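You operate a simulated robot arm through the tools that you are given. There is no shell and no other tool. Be economical: measure what you need, move in short steps, check, and stop when the job is done.

You are at the controls of a simulated two-armed robot. One attempt, no reset.

## Task
Hold the white bowl on the worktop of the store rack steady with one hand, lift the pink-band medium vial out of it with the other and set it down on the worktop of the store rack.

Only the result counts: the job must be done as asked and must still hold three seconds after the hand-in. Knocking over, shifting, dropping, spilling or breaking anything else fails it.

## Robot
Two 7-joint arms with two-finger parallel grippers on one trunk, on a base that drives. Base frame: it is fixed to the floor where the robot stands at the start and does not move with it; the origin is under the middle of the robot, x ahead of it, y to its left, z up; the surface under the hand at the start is at about z = 880. Readings come in mm, rad, newtons and seconds.
The left shoulder is at the start at [62, 198, 1204], the right one opposite. With the tool pointing down near the work surface each hand reaches from about 260 to 700 mm from the robot's upright axis, wherever it stands, measured 20 degrees to its own side. Places, roughly: worktop of the store rack [800, -600, 900]. Payload 1.57 kg a hand.
The TCP of each hand is the grasp point between the finger pads, 30 mm short of the fingertips. In the tool frame z runs along the fingers and y along their closing line. The gripper opens to 110 mm. The fingers are 24 mm wide and 12 mm thick; the gripper's body (48 by 112 mm) begins 78 mm behind the TCP.
Orientation is told as [roll, pitch, yaw] about the base's x, y, z axes, in that order, counted from this pose: with the fingers straight down and closing along the base's y, the tool's x points along the base's -x, its y along +y and its z along -z.

## Interface
- The arms move only by the tool step_arm. It takes "left_rows", "right_rows" or both (then of equal length, played together; a hand with none holds still); each is a list that holds one entry, the list of rows, each a list of 7 numbers: the turn, a rotation vector about the tool's x, y, z in rad, then the shift along the tool's x, y, z in mm, then the opening, from 0 (shut) to 1 (fully open). In form: [[[rx, ry, rz, dx, dy, dz, claw], ...]]. A call has 1 to 20 rows; each row shifts and turns the commanded pose from where the row before left it, along the tool's axes as they then stand. A row lasts 0.2 s, in which the tool goes at most 50 mm and 0.15 rad; a call with a longer step from one row to the next is refused whole, and so is a gripper value outside its range. A pose out of reach is approached as far as the arm can. The call stops where the force on the tool passes 40 N (or 10 N more than at its start, if that is more) or the arm is blocked; 0.2 s more then pass. The fingers move at their own pace (about 72 mm/s each) and stop on an object; they squeeze with about 38 N. The grip force told is the motor's: it shows also when the fingers shut on nothing. Time passes only in rows, and 0.2 s behind the last, so rows that do not move let the fingers close. It gives the time, the measured TCP pose, the force on the tool (base axes), the opening and the grip force at its end, in the units of the frame above (readings bear some noise), with the torque about the TCP (base axes, N m) and any sound that the robot's microphone picked up.
- Cameras (640 x 400 px; columns grow to the right, rows downward): "scene" is now at [107.3, 30.6, 1766.2]; the picture's right is [0.38, -0.92, -0.00], its down [-0.83, -0.35, -0.43] and it looks along [0.40, 0.17, -0.90] (base axes); focal length 273 px, centre (320, 200). "left" rides on the left gripper at [70, -16, -141] in its tool frame; the picture's right is [0.23, 0.97, 0.00], its down [-0.85, 0.20, -0.48] and it looks along [-0.47, 0.11, 0.88] (tool axes); focal length 222 px, centre (320, 200). "right" rides on the right gripper at [70, 16, -141] in its tool frame; the picture's right is [-0.23, 0.97, 0.00], its down [-0.86, -0.20, -0.48] and it looks along [-0.47, -0.11, 0.88] (tool axes); focal length 222 px, centre (320, 200). There is no depth. A picture from a camera that has moved, and an enlarged one, comes with that camera's place and axes in the base frame and with its lens. The place of the scene camera against the robot may be out by one fixed shift of up to 25 mm in any direction.
- get_image(camera): a new picture of that camera. The clock stands still meanwhile.
- move_column(by): slides the trunk up (or, below 0, down) by that many mm; the arms and the scene camera ride with it, the base frame stays. It gives what a move gives, with no picture.
- roll_base(legs): drives the robot by 1 to 6 legs, each [ahead, left, turn to the left] in mm, mm and rad, along the robot's own axes; the way and the turn of a leg run together, so that a leg with both is an arc; at most 1500 mm and 3.142 rad a leg. The arms and the cameras ride along, it lands a little off, and it stops where it bumps. It gives what a move gives.
- pan_tilt(pan, tilt): turns the head with the scene camera to pan (to the left, within 1.501 rad either way) and tilt (down, from -0.506 to 1.204), counted from straight ahead of the robot. It gives what a move gives.
- close_up(camera, box): a new picture of the part [left, top, right, bottom] of that camera's present view, enlarged. The clock stands still meanwhile.
- close_job(): hands the job in; it is judged then, once.

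Work in short steps. Places have to be worked out from the pictures, the camera data and where the tool is seen: move nearer, look again, correct. Check each grasp and each placing, and mend what went wrong. You have 120 turns and 100 pictures in all, those below and enlarged ones among them. Open the grippers and draw the arms clear of the work before you hand the job in, unless the task says otherwise; then end with one line.

The tools are called as name(argument=value, ...) on one line, values as JSON. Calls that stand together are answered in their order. step_arm: Moves the arms, as the interface text tells. Its arguments: {"type":"object","properties":{"left_rows":{"type":"array"},"right_rows":{"type":"array"}},"required":[]} The other tools are called the same way: move_column (by) slides the trunk up or down; roll_base (legs) drives the base; pan_tilt (pan, tilt) turns the head that bears the scene camera; get_image (camera) takes a picture; close_up (camera, box) takes an enlarged picture of a part of a camera's view; close_job () hands the job in.

At the start:

```text
t: 0.0
left_eef_pos: [438.0, 204.0, 1209.9]
left_tcp_rot: [-0.002, 0.002, -0.001]
left_contact_force: [-0.1, 0.3, 0.1]
left_moment: [0.0, 0.05, 0.01]
left_width: 110.1
left_grasp_force: 0.1
right_eef_pos: [361.5, -119.2, 1189.3]
right_tcp_rot: [-0.002, -0.002, 0.0]
right_contact_force: [0.0, 0.2, -1.1]
right_moment: [0.0, -0.01, 0.01]
right_width: 110.0
right_grasp_force: 0.1
trunk travel left (down, up): [-800.0, 190.0]
robot x, y, heading: [0.0, 2.3, 0.0]
head pan, tilt: [0.394, 1.121]
```

scene: 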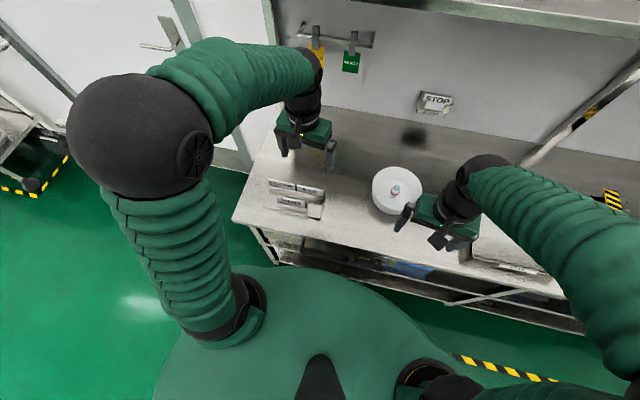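
right: 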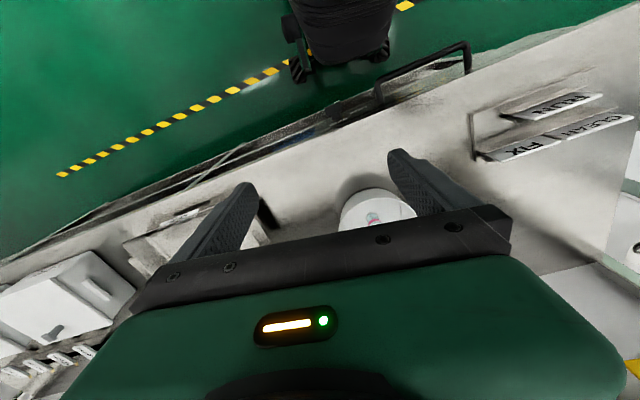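
left: 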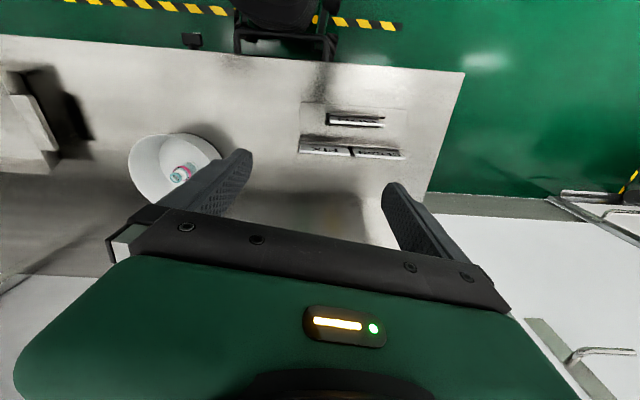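

The bowl in front sits at about (620, -40); the store rack is said to be near (800, -600). I'll enlarge the bowl and look to the right to see which surface it stands on.

close_up(camera="scene", box=[340, 140, 460, 230])

pan_tilt(pan=-0.6, tilt=0.8)

get_image(camera="scene")

```text
4.44 times, centred on (400, 185) of scene
camera zoom: at [107.3, 30.6, 1766.2], right [0.38, -0.92, 0.0], down [-0.83, -0.35, -0.43], along [0.4, 0.17, -0.9], focal length 1211 px, centre (-36, 267)
```

zoom: 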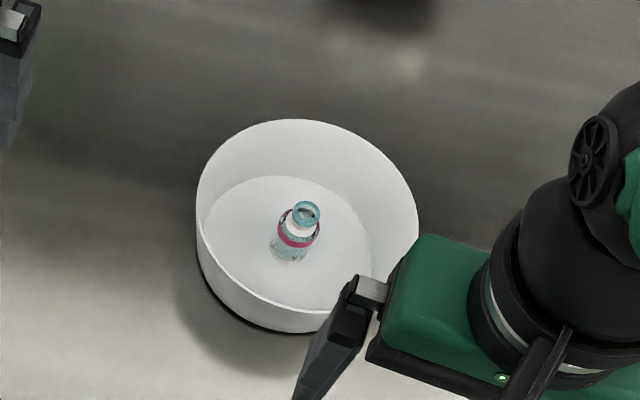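

```text
t: 1.3
left_eef_pos: [437.4, 205.2, 1210.2]
left_tcp_rot: [-0.001, 0.001, -0.001]
left_contact_force: [0.0, 0.0, -0.5]
left_moment: [0.01, 0.0, 0.01]
left_width: 110.2
left_grasp_force: 0.0
right_eef_pos: [360.5, -119.4, 1188.1]
right_tcp_rot: [-0.003, -0.001, -0.001]
right_contact_force: [0.2, 0.3, 0.5]
right_moment: [-0.01, -0.03, -0.02]
right_width: 110.1
right_grasp_force: 0.1
trunk travel left (down, up): [-800.0, 190.0]
robot x, y, heading: [-2.9, 0.1, -0.0]
head pan, tilt: [-0.6, 0.799]
```

```text
95 pictures are left
camera scene: at [117.0, -38.7, 1789.2], right [-0.56, -0.83, 0.0], down [-0.59, 0.4, -0.7], along [0.57, -0.39, -0.72], focal length 273 px, centre (320, 200)
```

scene: 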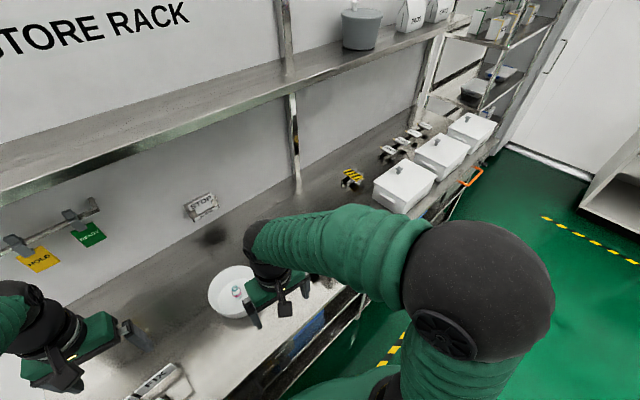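

This bench is the store rack, so this is the bowl: centre about (613, -37), roughly 165 mm across, with the vial standing near its middle. I'll grip the left rim with the left hand, tilted outwards, and pick with the right hand yawed 90°; first I'll bring both nearer for a better look.

step_arm(left_rows=[[[0, 0, 0, -25, -14, 16, 0.4], [0, 0, 0, -25, -14, 16, 0.4], [0, 0, 0, -25, -14, 16, 0.4], [0, 0, 0, -25, -14, 16, 0.4], [0, 0, 0, -25, -14, 16, 0.4], [0, 0, 0, -25, -14, 16, 0.4], [0, 0, 0, 0, 0, 0, 0.4], [0, 0, 0, 0, 0, 0, 0.4], [0, 0, 0, 0, 0, 0, 0.4], [0, 0, 0, 0, 0, 0, 0.4], [0, 0, 0, 0, 0, 0, 0.4]]], right_rows=[[[0, 0, -0.143, 0, 0, 0, 0.5], [0, 0, -0.143, 0, 0, 0, 0.5], [0, 0, -0.143, 0, 0, 0, 0.5], [0, 0, -0.143, 0, 0, 0, 0.5], [0, 0, -0.143, 0, 0, 0, 0.5], [0, 0, -0.143, 0, 0, 0, 0.5], [0, 0, -0.143, 0, 0, 0, 0.5], [0, 0, -0.143, 0, 0, 0, 0.5], [0, 0, -0.143, 0, 0, 0, 0.5], [0, 0, -0.143, 0, 0, 0, 0.5], [0, 0, -0.141, 0, 0, 0, 0.5]]])

pan_tilt(pan=0.0, tilt=1.05)

get_image(camera="left")

get_image(camera="scene")

get_image(camera="right")

```text
t: 3.7
left_eef_pos: [588.6, 121.0, 1115.4]
left_tcp_rot: [0.0, 0.0, -0.001]
left_contact_force: [-0.4, 0.6, 0.5]
left_moment: [0.0, 0.0, -0.02]
left_width: 44.0
left_grasp_force: 0.1
right_eef_pos: [360.7, -121.0, 1188.4]
right_tcp_rot: [0.0, 0.001, 1.573]
right_contact_force: [-0.3, -0.1, 0.2]
right_moment: [0.02, -0.04, 0.02]
right_width: 54.9
right_grasp_force: 0.0
trunk travel left (down, up): [-800.0, 190.0]
robot x, y, heading: [3.1, 2.9, -0.003]
head pan, tilt: [-0.6, 0.799]
```

```text
t: 4.7
left_eef_pos: [588.7, 119.6, 1115.6]
left_tcp_rot: [0.0, 0.001, -0.002]
left_contact_force: [-0.4, 0.1, 0.2]
left_moment: [-0.01, -0.03, 0.02]
left_width: 44.0
left_grasp_force: 0.1
right_eef_pos: [360.4, -120.3, 1189.2]
right_tcp_rot: [0.001, 0.0, 1.568]
right_contact_force: [0.2, 0.0, 0.0]
right_moment: [0.0, 0.01, 0.0]
right_width: 55.1
right_grasp_force: 0.0
trunk travel left (down, up): [-800.0, 190.0]
robot x, y, heading: [0.7, 1.4, -0.001]
head pan, tilt: [0.0, 1.051]
```

```text
94 pictures are left
camera left: at [518.3, 104.4, 1255.9], right [-0.23, 0.97, 0.0], down [0.86, 0.2, 0.48], along [0.47, 0.11, -0.88], focal length 222 px, centre (320, 200)
```

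left: 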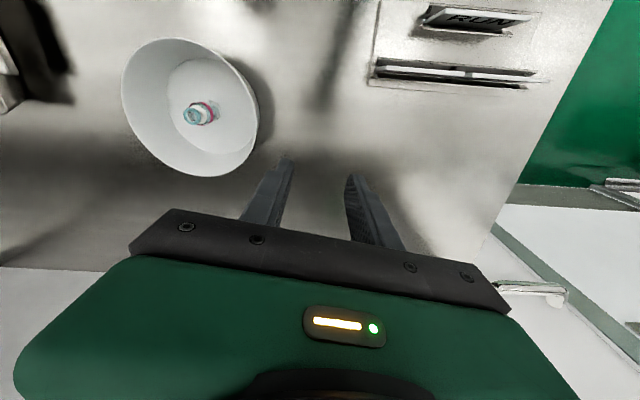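

```text
93 pictures are left
camera scene: at [117.9, 6.3, 1770.6], right [0.0, -1.0, 0.0], down [-0.87, 0.0, -0.5], along [0.5, 0.0, -0.87], focal length 273 px, centre (320, 200)
```

scene: 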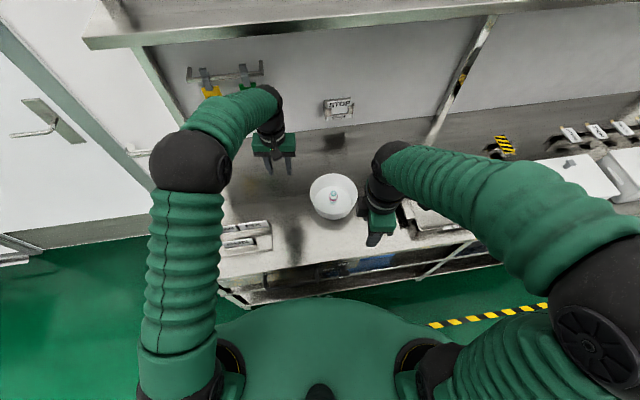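

```text
92 pictures are left
camera right: at [345.1, -190.3, 1328.9], right [-0.97, 0.23, 0.0], down [0.2, 0.86, 0.48], along [0.11, 0.47, -0.88], focal length 222 px, centre (320, 200)
```

right: 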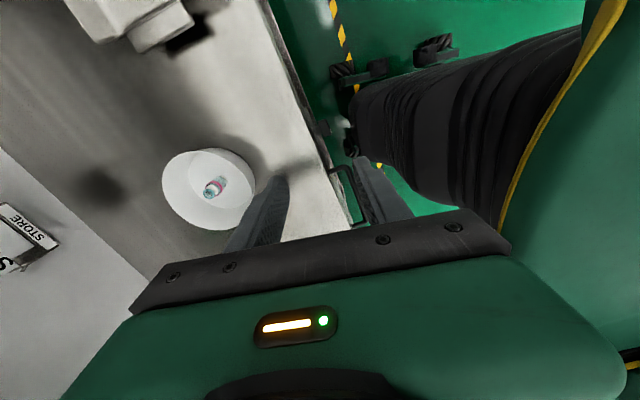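

Triangulating from both wrist cameras puts the rim centre at about (596, -55, 938), radius about 85, and the vial top near (600, -54, 936). I'll take the left hand to a pre-grasp over the left rim, tilted 0.4 rad, and move the right hand nearer to watch.

step_arm(left_rows=[[[0, 0, 0, -2, -18, 22, 0.4], [0, 0, 0, -2, -18, 22, 0.4], [0, 0, 0, -3, -18, 22, 0.4], [0.14, 0, 0, 0, 0, 9, 0.4], [0.13, 0, 0, 0, 0, 9, 0.4], [0.13, 0, 0, 0, 0, 9, 0.4]]], right_rows=[[[0, 0, 0, 5, -10, 7, 0.5], [0, 0, 0, 5, -10, 7, 0.5], [0, 0, 0, 5, -10, 7, 0.5], [0, 0, 0, 5, -10, 7, 0.5], [0, 0, 0, 5, -10, 7, 0.5], [0, 0, 0, 5, -10, 7, 0.5]]])

get_image(camera="left")

get_image(camera="right")

close_up(camera="scene", box=[240, 120, 420, 240])

```text
t: 6.1
left_eef_pos: [594.3, 65.2, 1021.5]
left_tcp_rot: [-0.403, 0.003, 0.0]
left_contact_force: [-0.2, 0.6, 0.1]
left_moment: [-0.01, 0.01, 0.0]
left_width: 43.9
left_grasp_force: 0.1
right_eef_pos: [422.8, -148.3, 1147.0]
right_tcp_rot: [0.001, 0.002, 1.571]
right_contact_force: [0.0, -0.9, 0.4]
right_moment: [0.0, 0.0, 0.02]
right_width: 54.8
right_grasp_force: 0.1
trunk travel left (down, up): [-800.0, 190.0]
robot x, y, heading: [-2.5, -2.1, -0.002]
head pan, tilt: [0.0, 1.051]
```

```text
91 pictures are left
camera left: at [525.3, 105.1, 1157.4], right [-0.23, 0.9, -0.38], down [0.86, 0.37, 0.36], along [0.46, -0.24, -0.85], focal length 222 px, centre (320, 200)
```

left: 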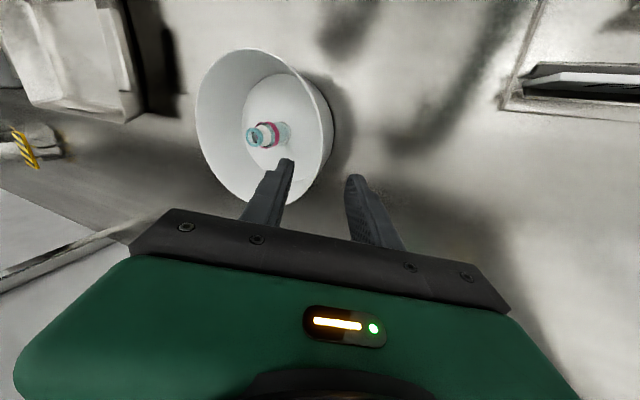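

```text
90 pictures are left
camera right: at [406.0, -218.3, 1287.1], right [-0.97, 0.23, 0.0], down [0.2, 0.86, 0.48], along [0.11, 0.46, -0.88], focal length 222 px, centre (320, 200)
```

right: 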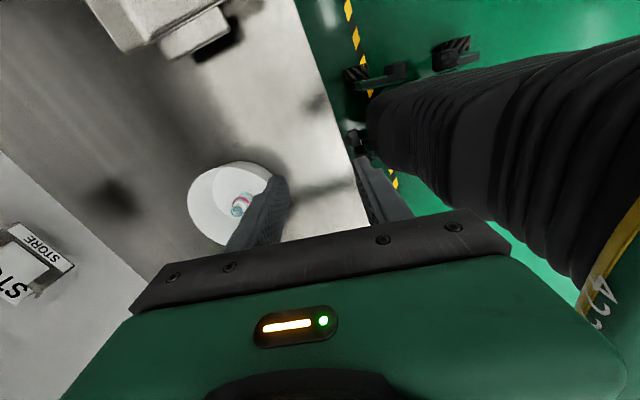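

```text
3.33 times, centred on (330, 180) of scene
camera zoom: at [120.4, 9.5, 1770.5], right [0.0, -1.0, 0.0], down [-0.87, 0.0, -0.49], along [0.49, 0.0, -0.87], focal length 909 px, centre (287, 267)
```

zoom: 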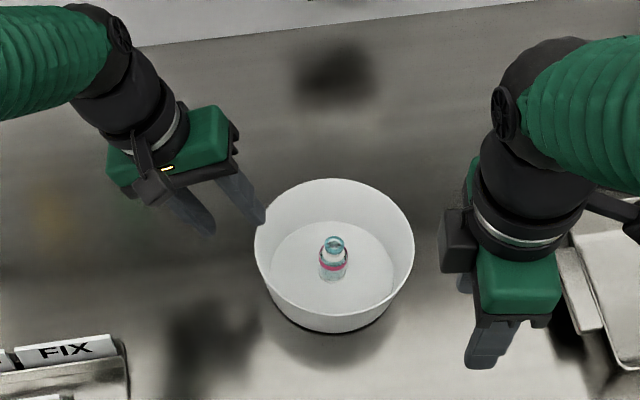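

The tool axis meets the rim plane at y≈30, right on the wall. I'll advance the left hand 60 mm along the fingers and check.

step_arm(left_rows=[[[0, 0, 0, -2, 0, 20, 0.4], [0, 0, 0, -2, 0, 20, 0.4], [0, 0, 0, 0, 0, 20, 0.4]]])

get_image(camera="left")

close_up(camera="scene", box=[270, 140, 390, 240])

```text
t: 6.9
left_eef_pos: [599.1, 39.5, 966.7]
left_tcp_rot: [-0.398, -0.001, 0.0]
left_contact_force: [-0.2, -0.3, -0.3]
left_moment: [0.05, 0.03, 0.04]
left_width: 44.0
left_grasp_force: 0.1
right_eef_pos: [421.5, -149.8, 1146.5]
right_tcp_rot: [0.001, 0.002, 1.571]
right_contact_force: [0.5, -1.3, -0.5]
right_moment: [0.02, 0.0, 0.01]
right_width: 54.9
right_grasp_force: 0.1
trunk travel left (down, up): [-800.0, 190.0]
robot x, y, heading: [-2.4, 1.0, 0.001]
head pan, tilt: [0.0, 1.051]
```

```text
88 pictures are left
camera left: at [528.4, 79.7, 1103.3], right [-0.23, 0.9, -0.38], down [0.86, 0.37, 0.36], along [0.47, -0.24, -0.85], focal length 222 px, centre (320, 200)
```

left: 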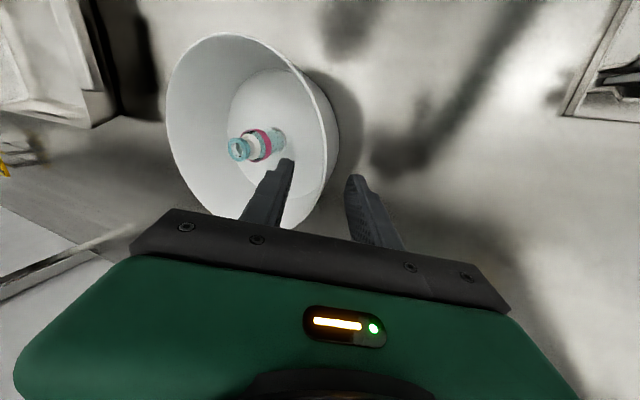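

```text
4.00 times, centred on (330, 190) of scene
camera zoom: at [119.2, 6.9, 1770.6], right [0.0, -1.0, 0.0], down [-0.87, 0.0, -0.49], along [0.49, 0.0, -0.87], focal length 1090 px, centre (280, 240)
```

zoom: 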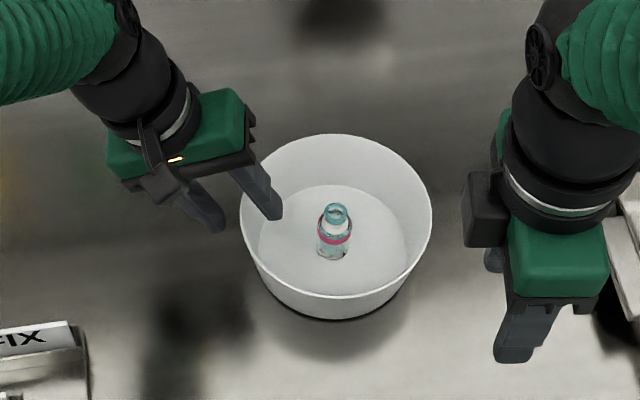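

The fingers straddle the wall. I'll advance another 26 mm, narrow the opening slightly and check the centring before closing.

step_arm(left_rows=[[[0, 0, 0, 0, 0, 13, 0.4], [0, 0, 0, 0, 0, 13, 0.4], [0, 0, 0, 0, 0, 0, 0.28], [0, 0, 0, 0, 0, 0, 0.28]]])

get_image(camera="left")

close_up(camera="scene", box=[270, 140, 390, 240])

```text
t: 7.9
left_eef_pos: [597.2, 29.1, 944.8]
left_tcp_rot: [-0.4, 0.001, 0.0]
left_contact_force: [1.1, 1.0, 0.9]
left_moment: [0.0, 0.0, -0.02]
left_width: 30.6
left_grasp_force: 0.0
right_eef_pos: [420.5, -149.5, 1147.5]
right_tcp_rot: [0.0, -0.002, 1.571]
right_contact_force: [0.5, 0.2, 0.2]
right_moment: [0.04, -0.01, -0.03]
right_width: 54.7
right_grasp_force: 0.1
trunk travel left (down, up): [-800.0, 190.0]
robot x, y, heading: [-2.0, -1.0, -0.002]
head pan, tilt: [0.0, 1.051]
```

```text
86 pictures are left
camera left: at [527.7, 69.0, 1079.9], right [-0.23, 0.9, -0.38], down [0.86, 0.37, 0.36], along [0.47, -0.24, -0.85], focal length 222 px, centre (320, 200)
```

left: 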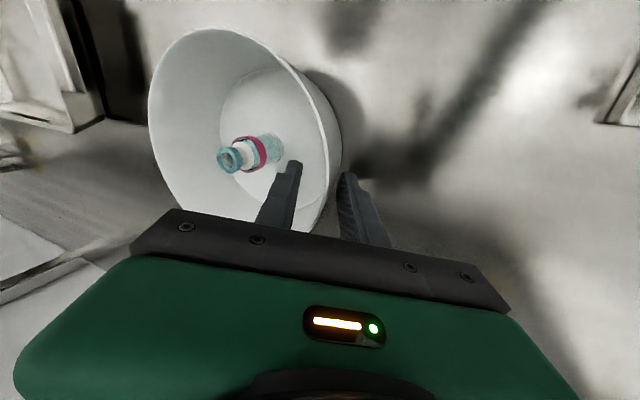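

```text
4.00 times, centred on (330, 190) of scene
camera zoom: at [118.2, 6.3, 1770.6], right [0.0, -1.0, 0.0], down [-0.87, 0.0, -0.49], along [0.49, 0.0, -0.87], focal length 1090 px, centre (280, 240)
```

zoom: 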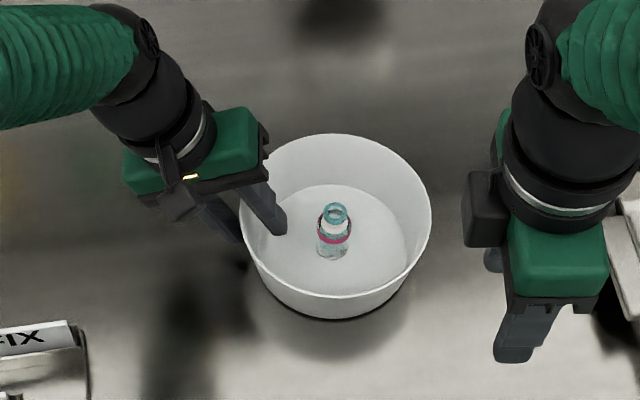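

Wall is slightly nearer the outer finger, so I'll shift 4 mm outward and close the left gripper gradually on the rim.

step_arm(left_rows=[[[0, 0, 0, 0, 4, 0, 0.28], [0, 0, 0, 0, 0, 0, 0.2], [0, 0, 0, 0, 0, 0, 0.15], [0, 0, 0, 0, 0, 0, 0.1], [0, 0, 0, 0, 0, 0, 0.05], [0, 0, 0, 0, 0, 0, 0.0], [0, 0, 0, 0, 0, 0, 0.0]]])

get_image(camera="left")

close_up(camera="scene", box=[270, 140, 390, 240])

get_image(camera="right")

```text
t: 9.5
left_eef_pos: [598.4, 32.4, 942.1]
left_tcp_rot: [-0.4, -0.001, 0.001]
left_contact_force: [0.3, 1.0, -1.5]
left_moment: [0.15, -0.01, -0.03]
left_width: 6.5
left_grasp_force: 26.7
right_eef_pos: [421.8, -151.0, 1147.4]
right_tcp_rot: [0.0, 0.001, 1.571]
right_contact_force: [-0.3, 0.4, -0.3]
right_moment: [-0.01, 0.03, 0.02]
right_width: 55.0
right_grasp_force: 0.0
trunk travel left (down, up): [-800.0, 190.0]
robot x, y, heading: [-0.8, -0.1, -0.003]
head pan, tilt: [0.0, 1.051]
```

```text
84 pictures are left
camera left: at [528.1, 72.6, 1078.1], right [-0.23, 0.9, -0.38], down [0.86, 0.37, 0.36], along [0.47, -0.24, -0.85], focal length 222 px, centre (320, 200)
```

left: 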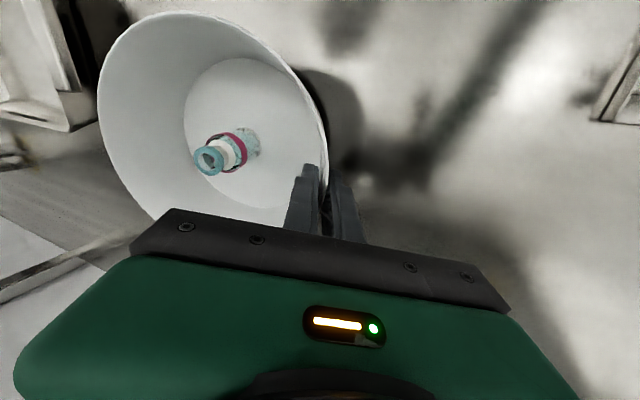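

```text
4.00 times, centred on (330, 190) of scene
camera zoom: at [118.9, 6.2, 1770.5], right [0.0, -1.0, 0.0], down [-0.87, 0.0, -0.49], along [0.49, 0.0, -0.87], focal length 1090 px, centre (280, 240)
```

zoom: 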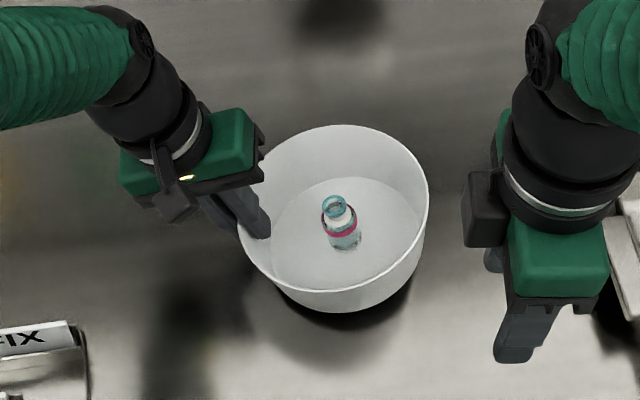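

```text
82 pictures are left
camera right: at [404.9, -220.6, 1287.1], right [-0.97, 0.23, 0.0], down [0.2, 0.86, 0.48], along [0.11, 0.47, -0.88], focal length 222 px, centre (320, 200)
```

right: 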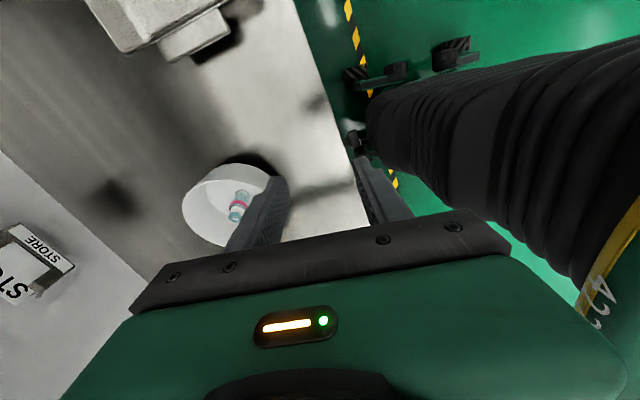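

The grip caught (6.5 mm wall), but because the wall is steeper than my tilt, it lifted the bowl's right side by about 0.2 rad; the vial still stands. I'll rotate the left hand gently back about the bowl's left foot to bring the bowl flat.

step_arm(left_rows=[[[-0.025, 0, 0, 0, -1.6, 0.1, 0], [-0.025, 0, 0, 0, -1.6, 0.1, 0], [-0.025, 0, 0, 0, -1.6, 0.1, 0], [-0.025, 0, 0, 0, -1.6, 0, 0], [-0.025, 0, 0, 0, -1.6, 0, 0], [-0.025, 0, 0, 0, -1.6, 0, 0], [0, 0, 0, 0, 0, 0, 0]]])

get_image(camera="left")

close_up(camera="scene", box=[270, 140, 390, 240])

```text
t: 11.1
left_eef_pos: [599.1, 23.4, 943.9]
left_tcp_rot: [-0.249, 0.001, -0.001]
left_contact_force: [-0.7, -0.6, -1.6]
left_moment: [0.15, 0.01, -0.01]
left_width: 6.3
left_grasp_force: 26.0
right_eef_pos: [421.4, -149.8, 1145.9]
right_tcp_rot: [-0.001, 0.0, 1.572]
right_contact_force: [-0.4, 0.7, -0.5]
right_moment: [0.04, -0.05, 0.0]
right_width: 54.9
right_grasp_force: 0.0
trunk travel left (down, up): [-800.0, 190.0]
robot x, y, heading: [6.1, 1.3, -0.002]
head pan, tilt: [0.0, 1.051]
```

```text
81 pictures are left
camera left: at [528.6, 42.3, 1084.6], right [-0.23, 0.94, -0.24], down [0.86, 0.31, 0.41], along [0.47, -0.11, -0.88], focal length 222 px, centre (320, 200)
```

left: 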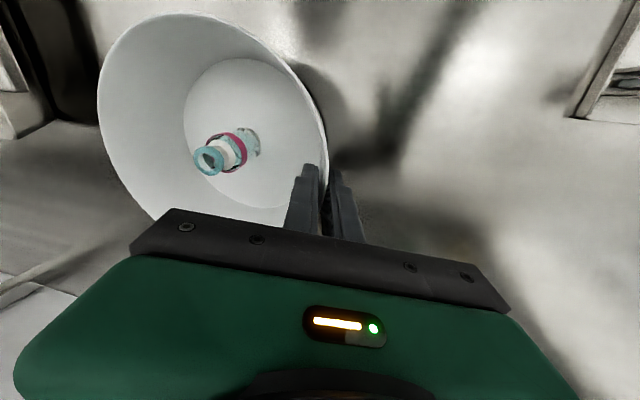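

```text
4.00 times, centred on (330, 190) of scene
camera zoom: at [119.0, 5.8, 1770.5], right [0.0, -1.0, 0.0], down [-0.87, 0.0, -0.49], along [0.49, 0.0, -0.87], focal length 1090 px, centre (280, 240)
```

zoom: 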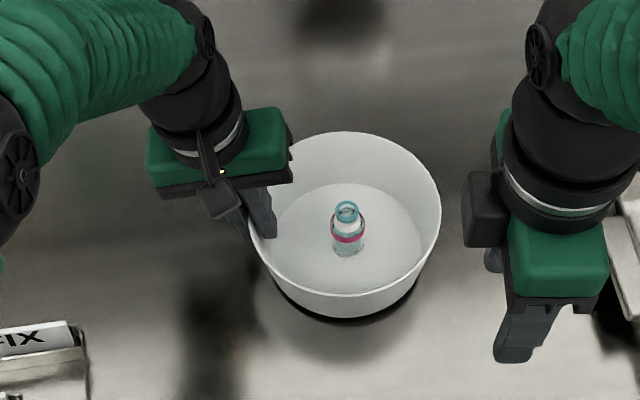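

Nearly level; the vial is upright. I'll rotate 0.04 more and lower a few mm to seat the bowl, reading the force.

step_arm(left_rows=[[[-0.02, 0, 0, 0, -0.5, 0.5, 0], [-0.02, 0, 0, 0, -0.5, 0.5, 0], [0, 0, 0, 0, 0, 1, 0], [0, 0, 0, 0, 0, 0, 0]]])

get_image(camera="right")

close_up(camera="scene", box=[270, 140, 390, 240])

```text
t: 12.1
left_eef_pos: [599.8, 20.8, 944.3]
left_tcp_rot: [-0.21, -0.002, 0.0]
left_contact_force: [1.0, -0.8, 6.7]
left_moment: [-0.04, -0.09, 0.03]
left_width: 6.6
left_grasp_force: 26.4
right_eef_pos: [420.9, -151.3, 1146.8]
right_tcp_rot: [0.0, 0.001, 1.572]
right_contact_force: [0.1, 0.3, -0.1]
right_moment: [-0.02, 0.01, 0.03]
right_width: 54.9
right_grasp_force: 0.1
trunk travel left (down, up): [-800.0, 190.0]
robot x, y, heading: [3.3, -1.8, 0.001]
head pan, tilt: [0.0, 1.051]
```

```text
79 pictures are left
camera right: at [404.1, -221.2, 1287.4], right [-0.97, 0.23, 0.0], down [0.2, 0.86, 0.48], along [0.11, 0.47, -0.88], focal length 222 px, centre (320, 200)
```

right: 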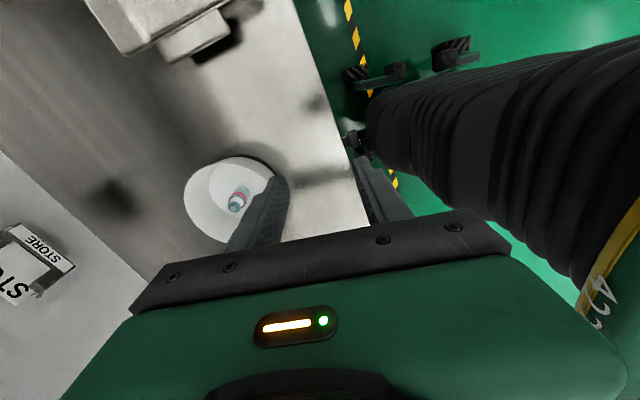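

```text
4.00 times, centred on (330, 190) of scene
camera zoom: at [117.3, 5.4, 1770.8], right [0.0, -1.0, 0.0], down [-0.87, 0.0, -0.5], along [0.5, 0.0, -0.87], focal length 1090 px, centre (280, 240)
```

zoom: 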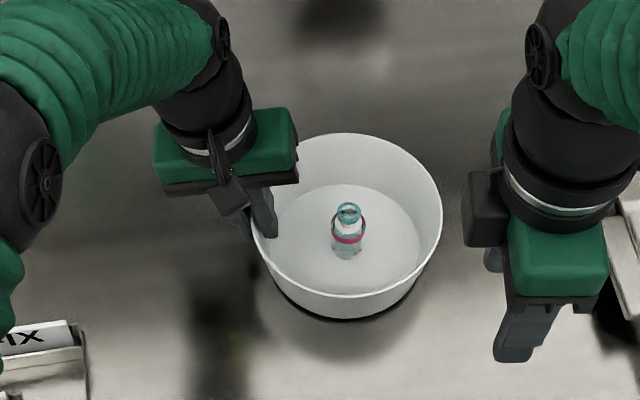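

The bowl is seated (6.7 N down) and level, held by the left. The vial is now at about (602, -66); I'll bring the right hand above it at z≈1060 and look.

step_arm(right_rows=[[[0, 0, 0, -13.5, -30.2, 14.5, 0.5], [0, 0, 0, -13.5, -30.2, 14.5, 0.5], [0, 0, 0, -13.5, -30.2, 14.5, 0.5], [0, 0, 0, -13.5, -30.2, 14.5, 0.5], [0, 0, 0, -13.5, -30.2, 14.5, 0.5], [0, 0, 0, -13.5, -30.2, 14.5, 0.5]]])

get_image(camera="right")

get_image(camera="left")

close_up(camera="scene", box=[250, 110, 420, 240])

```text
t: 13.5
left_eef_pos: [598.0, 21.5, 944.6]
left_tcp_rot: [-0.211, -0.001, 0.001]
left_contact_force: [-1.8, -1.5, 10.1]
left_moment: [-0.12, 0.12, -0.07]
left_width: 6.5
left_grasp_force: 26.3
right_eef_pos: [600.4, -69.8, 1059.7]
right_tcp_rot: [0.002, 0.003, 1.57]
right_contact_force: [-0.4, -0.1, -0.2]
right_moment: [-0.01, 0.01, -0.02]
right_width: 55.0
right_grasp_force: 0.1
trunk travel left (down, up): [-800.0, 190.0]
robot x, y, heading: [1.3, -1.7, -0.003]
head pan, tilt: [0.0, 1.051]
```

```text
77 pictures are left
camera right: at [584.4, -138.7, 1199.9], right [-0.97, 0.23, 0.0], down [0.2, 0.86, 0.48], along [0.11, 0.46, -0.88], focal length 222 px, centre (320, 200)
```

right: 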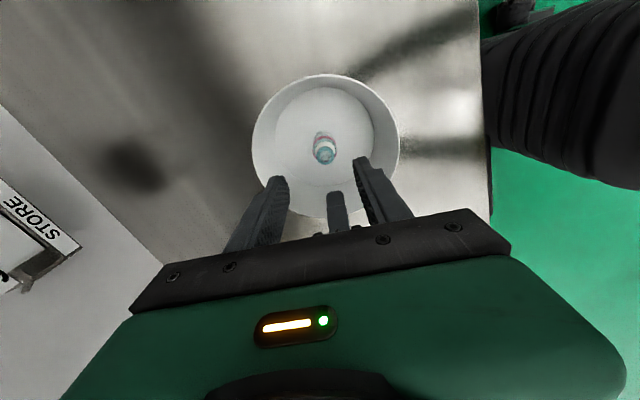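

```text
76 pictures are left
camera left: at [527.6, 35.6, 1084.9], right [-0.23, 0.95, -0.2], down [0.85, 0.3, 0.43], along [0.47, -0.08, -0.88], focal length 222 px, centre (320, 200)
```

left: 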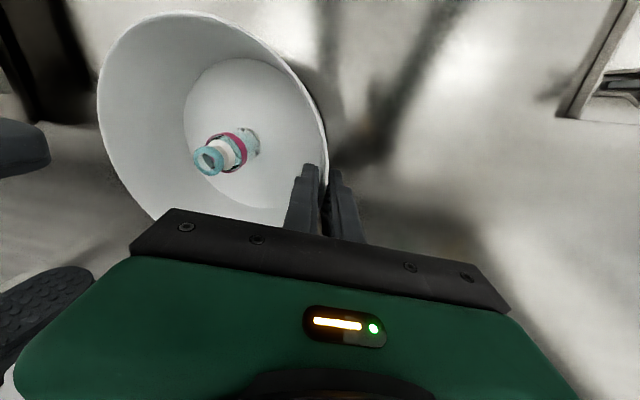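

```text
3.08 times, centred on (335, 175) of scene
camera zoom: at [116.7, 6.9, 1770.9], right [0.0, -1.0, 0.0], down [-0.87, 0.0, -0.5], along [0.5, 0.0, -0.87], focal length 839 px, centre (274, 277)
```

zoom: 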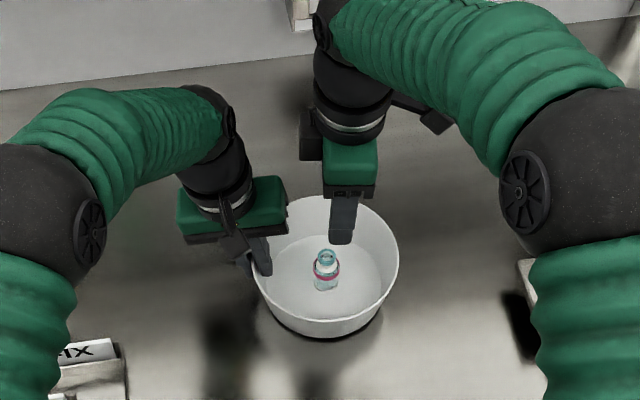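

Triangulation now gives the vial top at about (597.5, -62, 945). I'll centre over it and descend to z≈1000 (tips 970), then check.

step_arm(right_rows=[[[0, 0, 0, -4, 1, 20, 0.5], [0, 0, 0, -4, 1, 20, 0.5], [0, 0, 0, 0, 0, 20, 0.5]]])

get_image(camera="right")

get_image(camera="left")

close_up(camera="scene", box=[270, 140, 390, 240])

```text
t: 14.3
left_eef_pos: [598.2, 20.8, 944.6]
left_tcp_rot: [-0.208, -0.003, -0.001]
left_contact_force: [-1.6, -1.3, 11.2]
left_moment: [-0.06, 0.04, 0.01]
left_width: 6.4
left_grasp_force: 26.1
right_eef_pos: [598.7, -60.4, 999.3]
right_tcp_rot: [-0.001, 0.0, 1.572]
right_contact_force: [0.0, 0.6, -0.4]
right_moment: [-0.01, 0.02, 0.0]
right_width: 54.8
right_grasp_force: 0.2
trunk travel left (down, up): [-800.0, 190.0]
robot x, y, heading: [-0.3, -0.7, 0.002]
head pan, tilt: [0.0, 1.051]
```

```text
74 pictures are left
camera right: at [582.7, -131.0, 1139.7], right [-0.97, 0.23, 0.0], down [0.2, 0.86, 0.48], along [0.11, 0.47, -0.88], focal length 222 px, centre (320, 200)
```

right: 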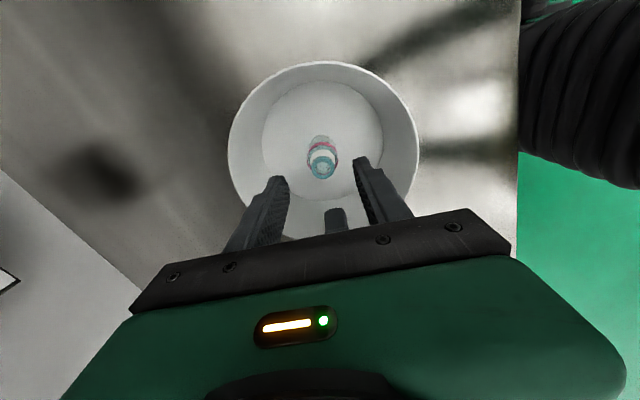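

```text
73 pictures are left
camera left: at [527.6, 35.4, 1084.9], right [-0.23, 0.95, -0.2], down [0.85, 0.29, 0.43], along [0.47, -0.08, -0.88], focal length 222 px, centre (320, 200)
```

left: 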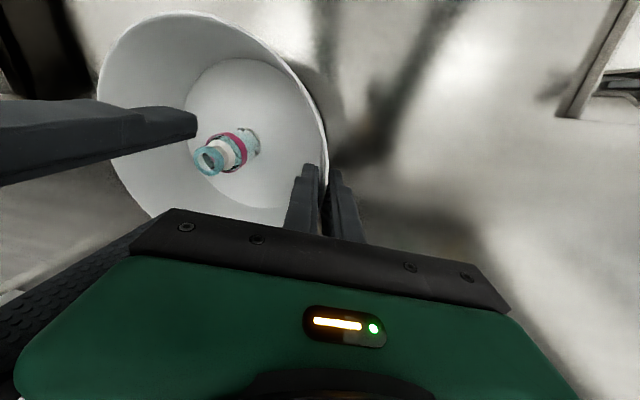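

```text
4.00 times, centred on (330, 190) of scene
camera zoom: at [116.7, 5.8, 1770.8], right [0.0, -1.0, 0.0], down [-0.87, 0.0, -0.5], along [0.5, 0.0, -0.87], focal length 1090 px, centre (280, 240)
```

zoom: 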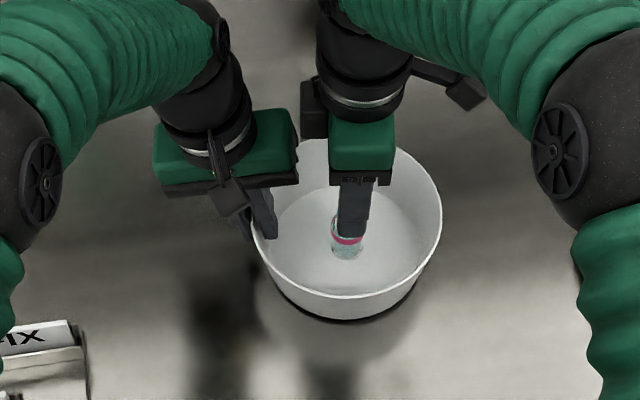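

The TCP axis projects onto the vial within about 1 mm. I'll descend 70 mm with a small +y correction, and check before closing.

step_arm(right_rows=[[[0, 0, 0, -1, 0, 15, 0.5], [0, 0, 0, 0, 0, 15, 0.5], [0, 0, 0, 0, 0, 15, 0.5], [0, 0, 0, 0, 0, 15, 0.5], [0, 0, 0, 0, 0, 10, 0.5]]])

get_image(camera="right")

get_image(camera="left")

close_up(camera="scene", box=[270, 140, 390, 240])

```text
t: 15.5
left_eef_pos: [598.2, 22.7, 944.7]
left_tcp_rot: [-0.207, -0.002, 0.0]
left_contact_force: [0.2, 5.1, 8.9]
left_moment: [-0.68, -0.11, -0.1]
left_width: 6.7
left_grasp_force: 26.0
right_eef_pos: [600.2, -60.7, 930.6]
right_tcp_rot: [-0.002, 0.0, 1.571]
right_contact_force: [1.0, -7.8, 3.9]
right_moment: [0.99, 0.12, 0.13]
right_width: 55.3
right_grasp_force: 0.0
trunk travel left (down, up): [-800.0, 190.0]
robot x, y, heading: [2.4, 0.4, -0.001]
head pan, tilt: [0.0, 1.051]
```

```text
71 pictures are left
camera right: at [582.4, -131.3, 1070.1], right [-0.97, 0.23, 0.0], down [0.2, 0.86, 0.48], along [0.11, 0.47, -0.88], focal length 222 px, centre (320, 200)
```

right: 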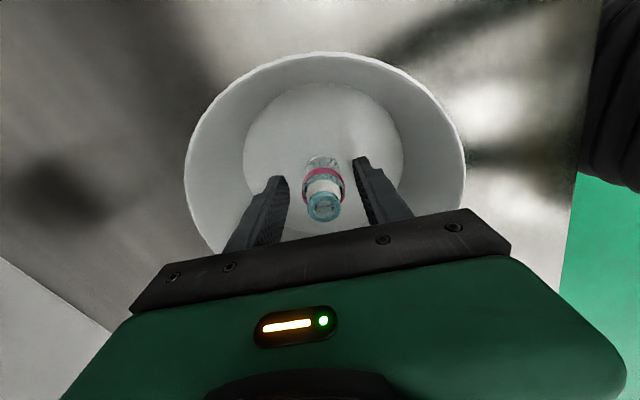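

```text
70 pictures are left
camera left: at [527.6, 35.6, 1084.8], right [-0.23, 0.95, -0.2], down [0.85, 0.29, 0.43], along [0.47, -0.08, -0.88], focal length 222 px, centre (320, 200)
```

left: 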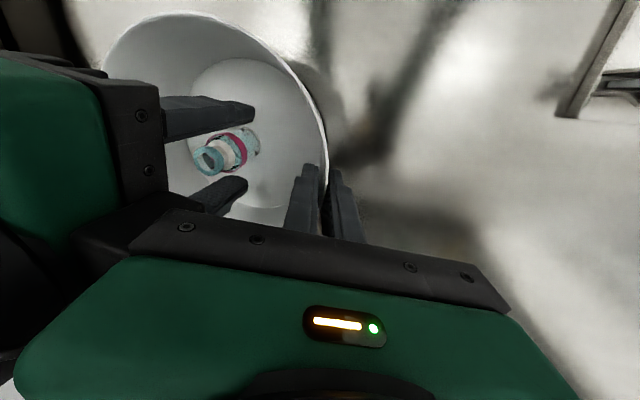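

```text
4.00 times, centred on (330, 190) of scene
camera zoom: at [116.5, 5.1, 1770.8], right [0.0, -1.0, 0.0], down [-0.87, 0.0, -0.5], along [0.5, 0.0, -0.87], focal length 1090 px, centre (280, 240)
```

zoom: 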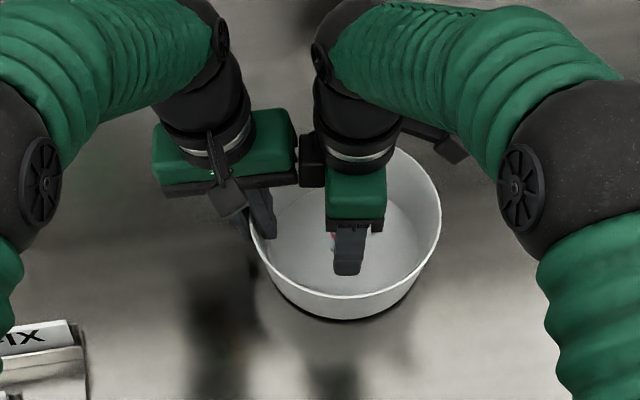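

The hands touch slightly (about 6 N: right wrist against left body). I'll tilt the right hand 0.1 rad so that its body leans away from the left one; the pads close along x so this doesn't tilt the vial.

step_arm(right_rows=[[[0, -0.05, 0, 0, 0, 0, 0.5], [0, -0.05, 0, 0, 0, 0, 0.5], [0, 0, 0, -1.5, 0, 2, 0.5]]])

get_image(camera="right")

get_image(camera="left")

```text
t: 16.3
left_eef_pos: [597.9, 20.7, 943.7]
left_tcp_rot: [-0.211, 0.001, 0.001]
left_contact_force: [0.0, 1.0, 11.0]
left_moment: [0.01, 0.01, 0.02]
left_width: 6.4
left_grasp_force: 25.3
right_eef_pos: [598.0, -59.3, 928.6]
right_tcp_rot: [0.0, -0.1, 1.572]
right_contact_force: [0.8, -0.4, 0.2]
right_moment: [0.0, -0.01, -0.04]
right_width: 55.3
right_grasp_force: 0.1
trunk travel left (down, up): [-800.0, 190.0]
robot x, y, heading: [0.8, -0.1, 0.0]
head pan, tilt: [0.0, 1.051]
```

```text
68 pictures are left
camera right: at [582.4, -142.5, 1061.5], right [-0.97, 0.23, 0.02], down [0.2, 0.8, 0.56], along [0.11, 0.55, -0.83], focal length 222 px, centre (320, 200)
```

right: 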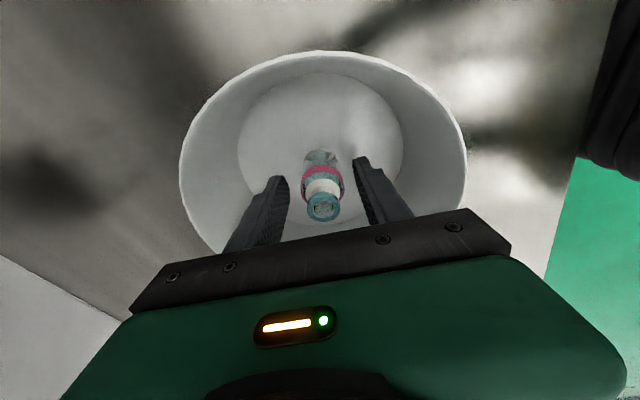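

```text
67 pictures are left
camera left: at [527.7, 35.9, 1084.8], right [-0.23, 0.95, -0.2], down [0.85, 0.3, 0.43], along [0.47, -0.08, -0.88], focal length 222 px, centre (320, 200)
```

left: 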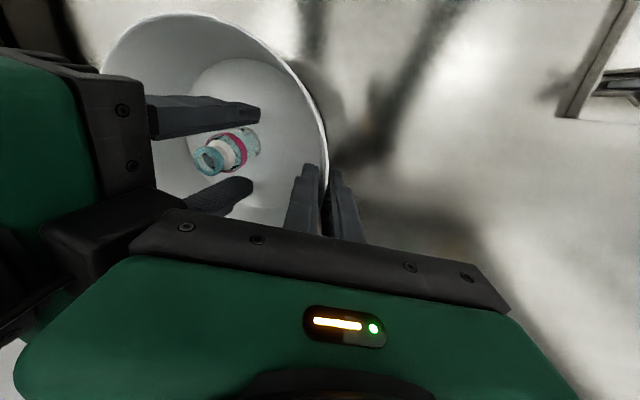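

Contact is gone and the vial is between the pads. I'll close the right gripper gradually.

step_arm(right_rows=[[[0, 0, 0, 0, 0, 0, 0.4], [0, 0, 0, 0, 0, 0, 0.3], [0, 0, 0, 0, 0, 0, 0.25], [0, 0, 0, 0, 0, 0, 0.2], [0, 0, 0, 0, 0, 0, 0.1], [0, 0, 0, 0, 0, 0, 0.0], [0, 0, 0, 0, 0, 0, 0.0]]])

get_image(camera="right")

get_image(camera="left")

```text
t: 17.9
left_eef_pos: [598.1, 22.1, 944.0]
left_tcp_rot: [-0.209, -0.002, -0.001]
left_contact_force: [1.6, 0.5, 6.5]
left_moment: [0.52, -0.15, 0.06]
left_width: 6.4
left_grasp_force: 26.1
right_eef_pos: [599.1, -58.9, 929.4]
right_tcp_rot: [-0.001, -0.1, 1.571]
right_contact_force: [-0.5, -0.1, 7.3]
right_moment: [-0.03, 0.07, 0.02]
right_width: 26.5
right_grasp_force: 37.5
trunk travel left (down, up): [-800.0, 190.0]
robot x, y, heading: [-0.1, -0.5, 0.002]
head pan, tilt: [0.0, 1.051]
```

```text
66 pictures are left
camera right: at [582.4, -142.8, 1061.8], right [-0.97, 0.23, 0.02], down [0.2, 0.8, 0.56], along [0.11, 0.55, -0.83], focal length 222 px, centre (320, 200)
```

right: 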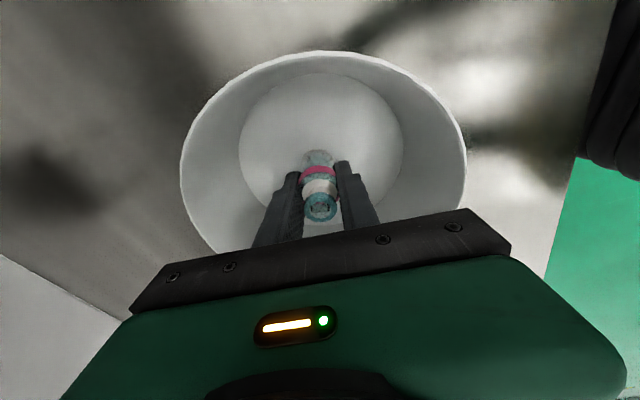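

```text
65 pictures are left
camera left: at [527.6, 35.7, 1084.7], right [-0.23, 0.95, -0.2], down [0.85, 0.29, 0.43], along [0.47, -0.08, -0.88], focal length 222 px, centre (320, 200)
```

left: 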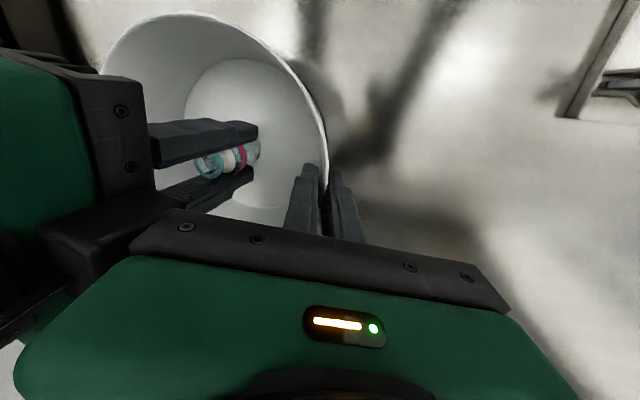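

The right hand holds the vial (26.5 mm, 37 N). I'll lift it straight up 40 mm and check.

step_arm(right_rows=[[[0, 0, 0, -0.5, 0, -5, 0], [0, 0, 0, -0.5, 0, -5, 0], [0, 0, 0, -1, 0, -10, 0], [0, 0, 0, -1, 0, -10, 0], [0, 0, 0, -1, 0, -10, 0]]])

get_image(camera="right")

get_image(camera="left")

```text
t: 19.1
left_eef_pos: [598.9, 22.2, 943.5]
left_tcp_rot: [-0.21, 0.0, -0.001]
left_contact_force: [-1.4, 0.9, 9.6]
left_moment: [-0.01, 0.02, -0.03]
left_width: 6.4
left_grasp_force: 26.1
right_eef_pos: [600.8, -59.4, 968.2]
right_tcp_rot: [-0.001, -0.101, 1.572]
right_contact_force: [0.2, -0.4, -0.9]
right_moment: [0.0, 0.03, 0.01]
right_width: 27.8
right_grasp_force: 38.0
trunk travel left (down, up): [-800.0, 190.0]
robot x, y, heading: [3.4, -3.4, 0.003]
head pan, tilt: [0.0, 1.051]
```

```text
64 pictures are left
camera right: at [582.9, -142.9, 1101.7], right [-0.97, 0.23, 0.02], down [0.2, 0.8, 0.56], along [0.11, 0.55, -0.83], focal length 222 px, centre (320, 200)
```

right: 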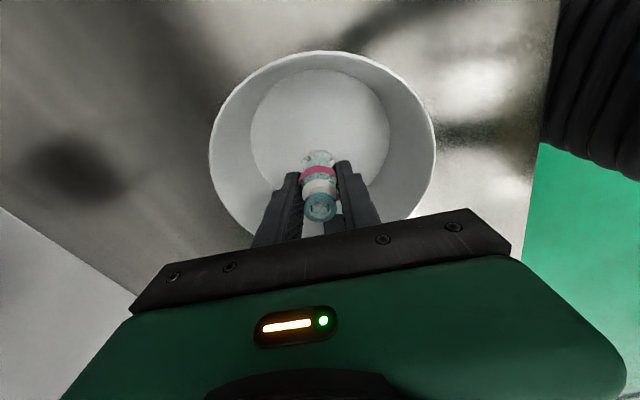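

```text
63 pictures are left
camera left: at [527.7, 35.8, 1084.7], right [-0.23, 0.95, -0.2], down [0.85, 0.29, 0.43], along [0.47, -0.08, -0.88], focal length 222 px, centre (320, 200)
```

left: 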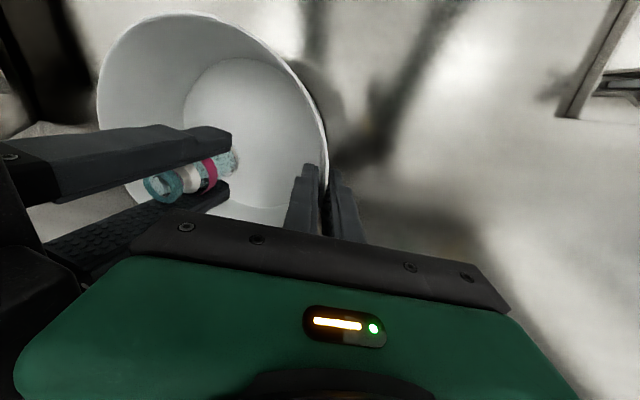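

The vial is out of the floor and firmly held. I'll raise it another 60 mm and carry it 160 mm to the right, over clear worktop, then look.

step_arm(right_rows=[[[0, 0, 0, -2, 0, -20, 0], [0, 0, 0, -2, 0, -20, 0], [0, 0, 0, -2, 0, -20, 0], [0, 0, 0, 20, -2, -2, 0], [0, 0, 0, 30, -3, -3, 0], [0, 0, 0, 30, -2, -3, 0], [0, 0, 0, 30, 0, -3, 0], [0, 0, 0, 30, 0, -3, 0], [0, 0, 0, 20, 0, -2, 0]]])

get_image(camera="right")

get_image(camera="scene")

```text
t: 21.1
left_eef_pos: [597.8, 21.8, 944.2]
left_tcp_rot: [-0.209, -0.001, 0.001]
left_contact_force: [-0.8, 2.9, 9.3]
left_moment: [0.18, 0.04, 0.0]
left_width: 6.7
left_grasp_force: 26.6
right_eef_pos: [606.3, -219.0, 1028.8]
right_tcp_rot: [-0.001, -0.1, 1.571]
right_contact_force: [-0.2, 0.1, -0.1]
right_moment: [-0.02, 0.0, -0.01]
right_width: 27.7
right_grasp_force: 38.1
trunk travel left (down, up): [-800.0, 190.0]
robot x, y, heading: [-3.2, 2.1, 0.002]
head pan, tilt: [0.0, 1.051]
```

```text
62 pictures are left
camera right: at [590.5, -302.7, 1161.9], right [-0.97, 0.23, 0.02], down [0.2, 0.8, 0.56], along [0.11, 0.55, -0.83], focal length 222 px, centre (320, 200)
```

right: 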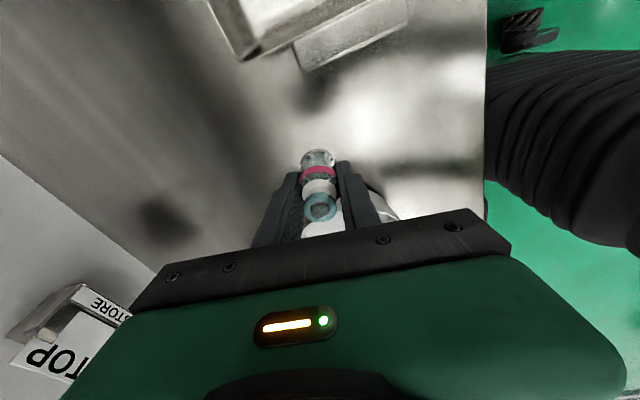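

```text
61 pictures are left
camera scene: at [117.1, 5.0, 1770.7], right [0.0, -1.0, 0.0], down [-0.87, 0.0, -0.5], along [0.5, 0.0, -0.87], focal length 273 px, centre (320, 200)
```

scene: 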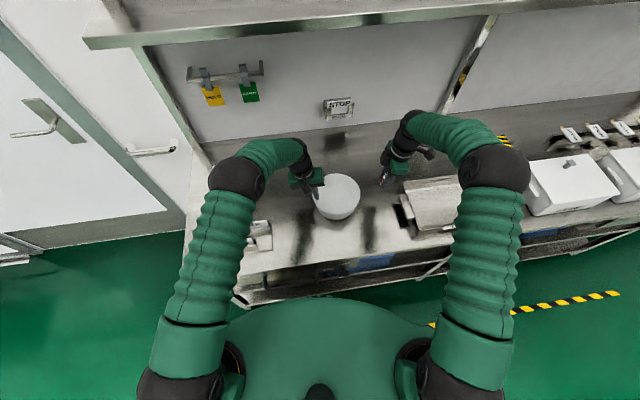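

The vial hangs upright at (606, -219); a metal box begins near y≈-286 and the bowl's rim ends near -153. I'll shift 12 mm toward the bowl to stay between them, and descend to z≈945.

step_arm(right_rows=[[[0, 0, 0, -12, 0, 1, 0], [0, 0, 0, 2, 0, 20, 0], [0, 0, 0, 2, 0, 20, 0], [0, 0, 0, 2, 0, 20, 0], [0, 0, 0, 2, 0, 20, 0], [0, 0, 0, 0.4, 0, 4, 0]]])

close_up(camera="scene", box=[290, 110, 470, 240])

get_image(camera="right")

```text
t: 22.5
left_eef_pos: [598.1, 22.3, 943.8]
left_tcp_rot: [-0.21, 0.002, -0.001]
left_contact_force: [-0.7, 1.4, 9.4]
left_moment: [0.1, 0.01, -0.05]
left_width: 6.5
left_grasp_force: 26.2
right_eef_pos: [607.0, -206.2, 945.9]
right_tcp_rot: [0.001, -0.1, 1.571]
right_contact_force: [0.2, -0.2, 0.1]
right_moment: [0.01, -0.01, -0.03]
right_width: 27.5
right_grasp_force: 38.0
trunk travel left (down, up): [-800.0, 190.0]
robot x, y, heading: [1.1, -3.4, -0.001]
head pan, tilt: [0.0, 1.051]
```

```text
3.08 times, centred on (380, 175) of scene
camera zoom: at [117.5, 5.8, 1770.7], right [0.0, -1.0, 0.0], down [-0.87, 0.0, -0.5], along [0.5, 0.0, -0.87], focal length 839 px, centre (135, 277)
```

zoom: 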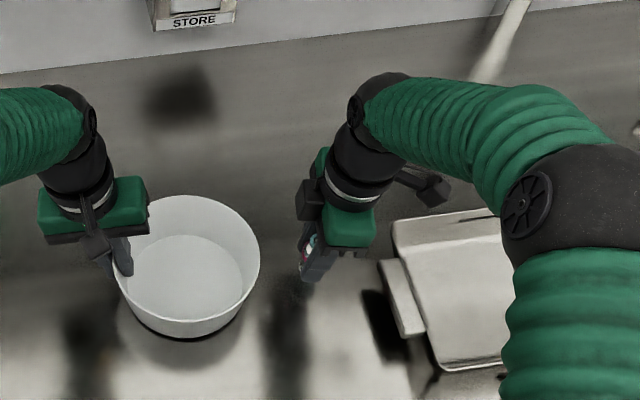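

```text
59 pictures are left
camera right: at [590.6, -291.8, 1077.8], right [-0.97, 0.23, 0.02], down [0.2, 0.8, 0.56], along [0.11, 0.55, -0.83], focal length 222 px, centre (320, 200)
```

right: 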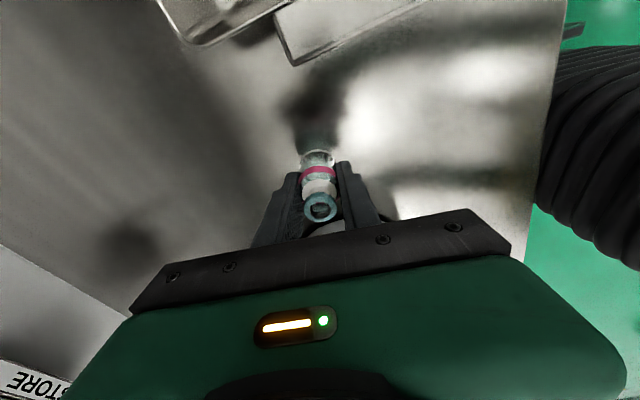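

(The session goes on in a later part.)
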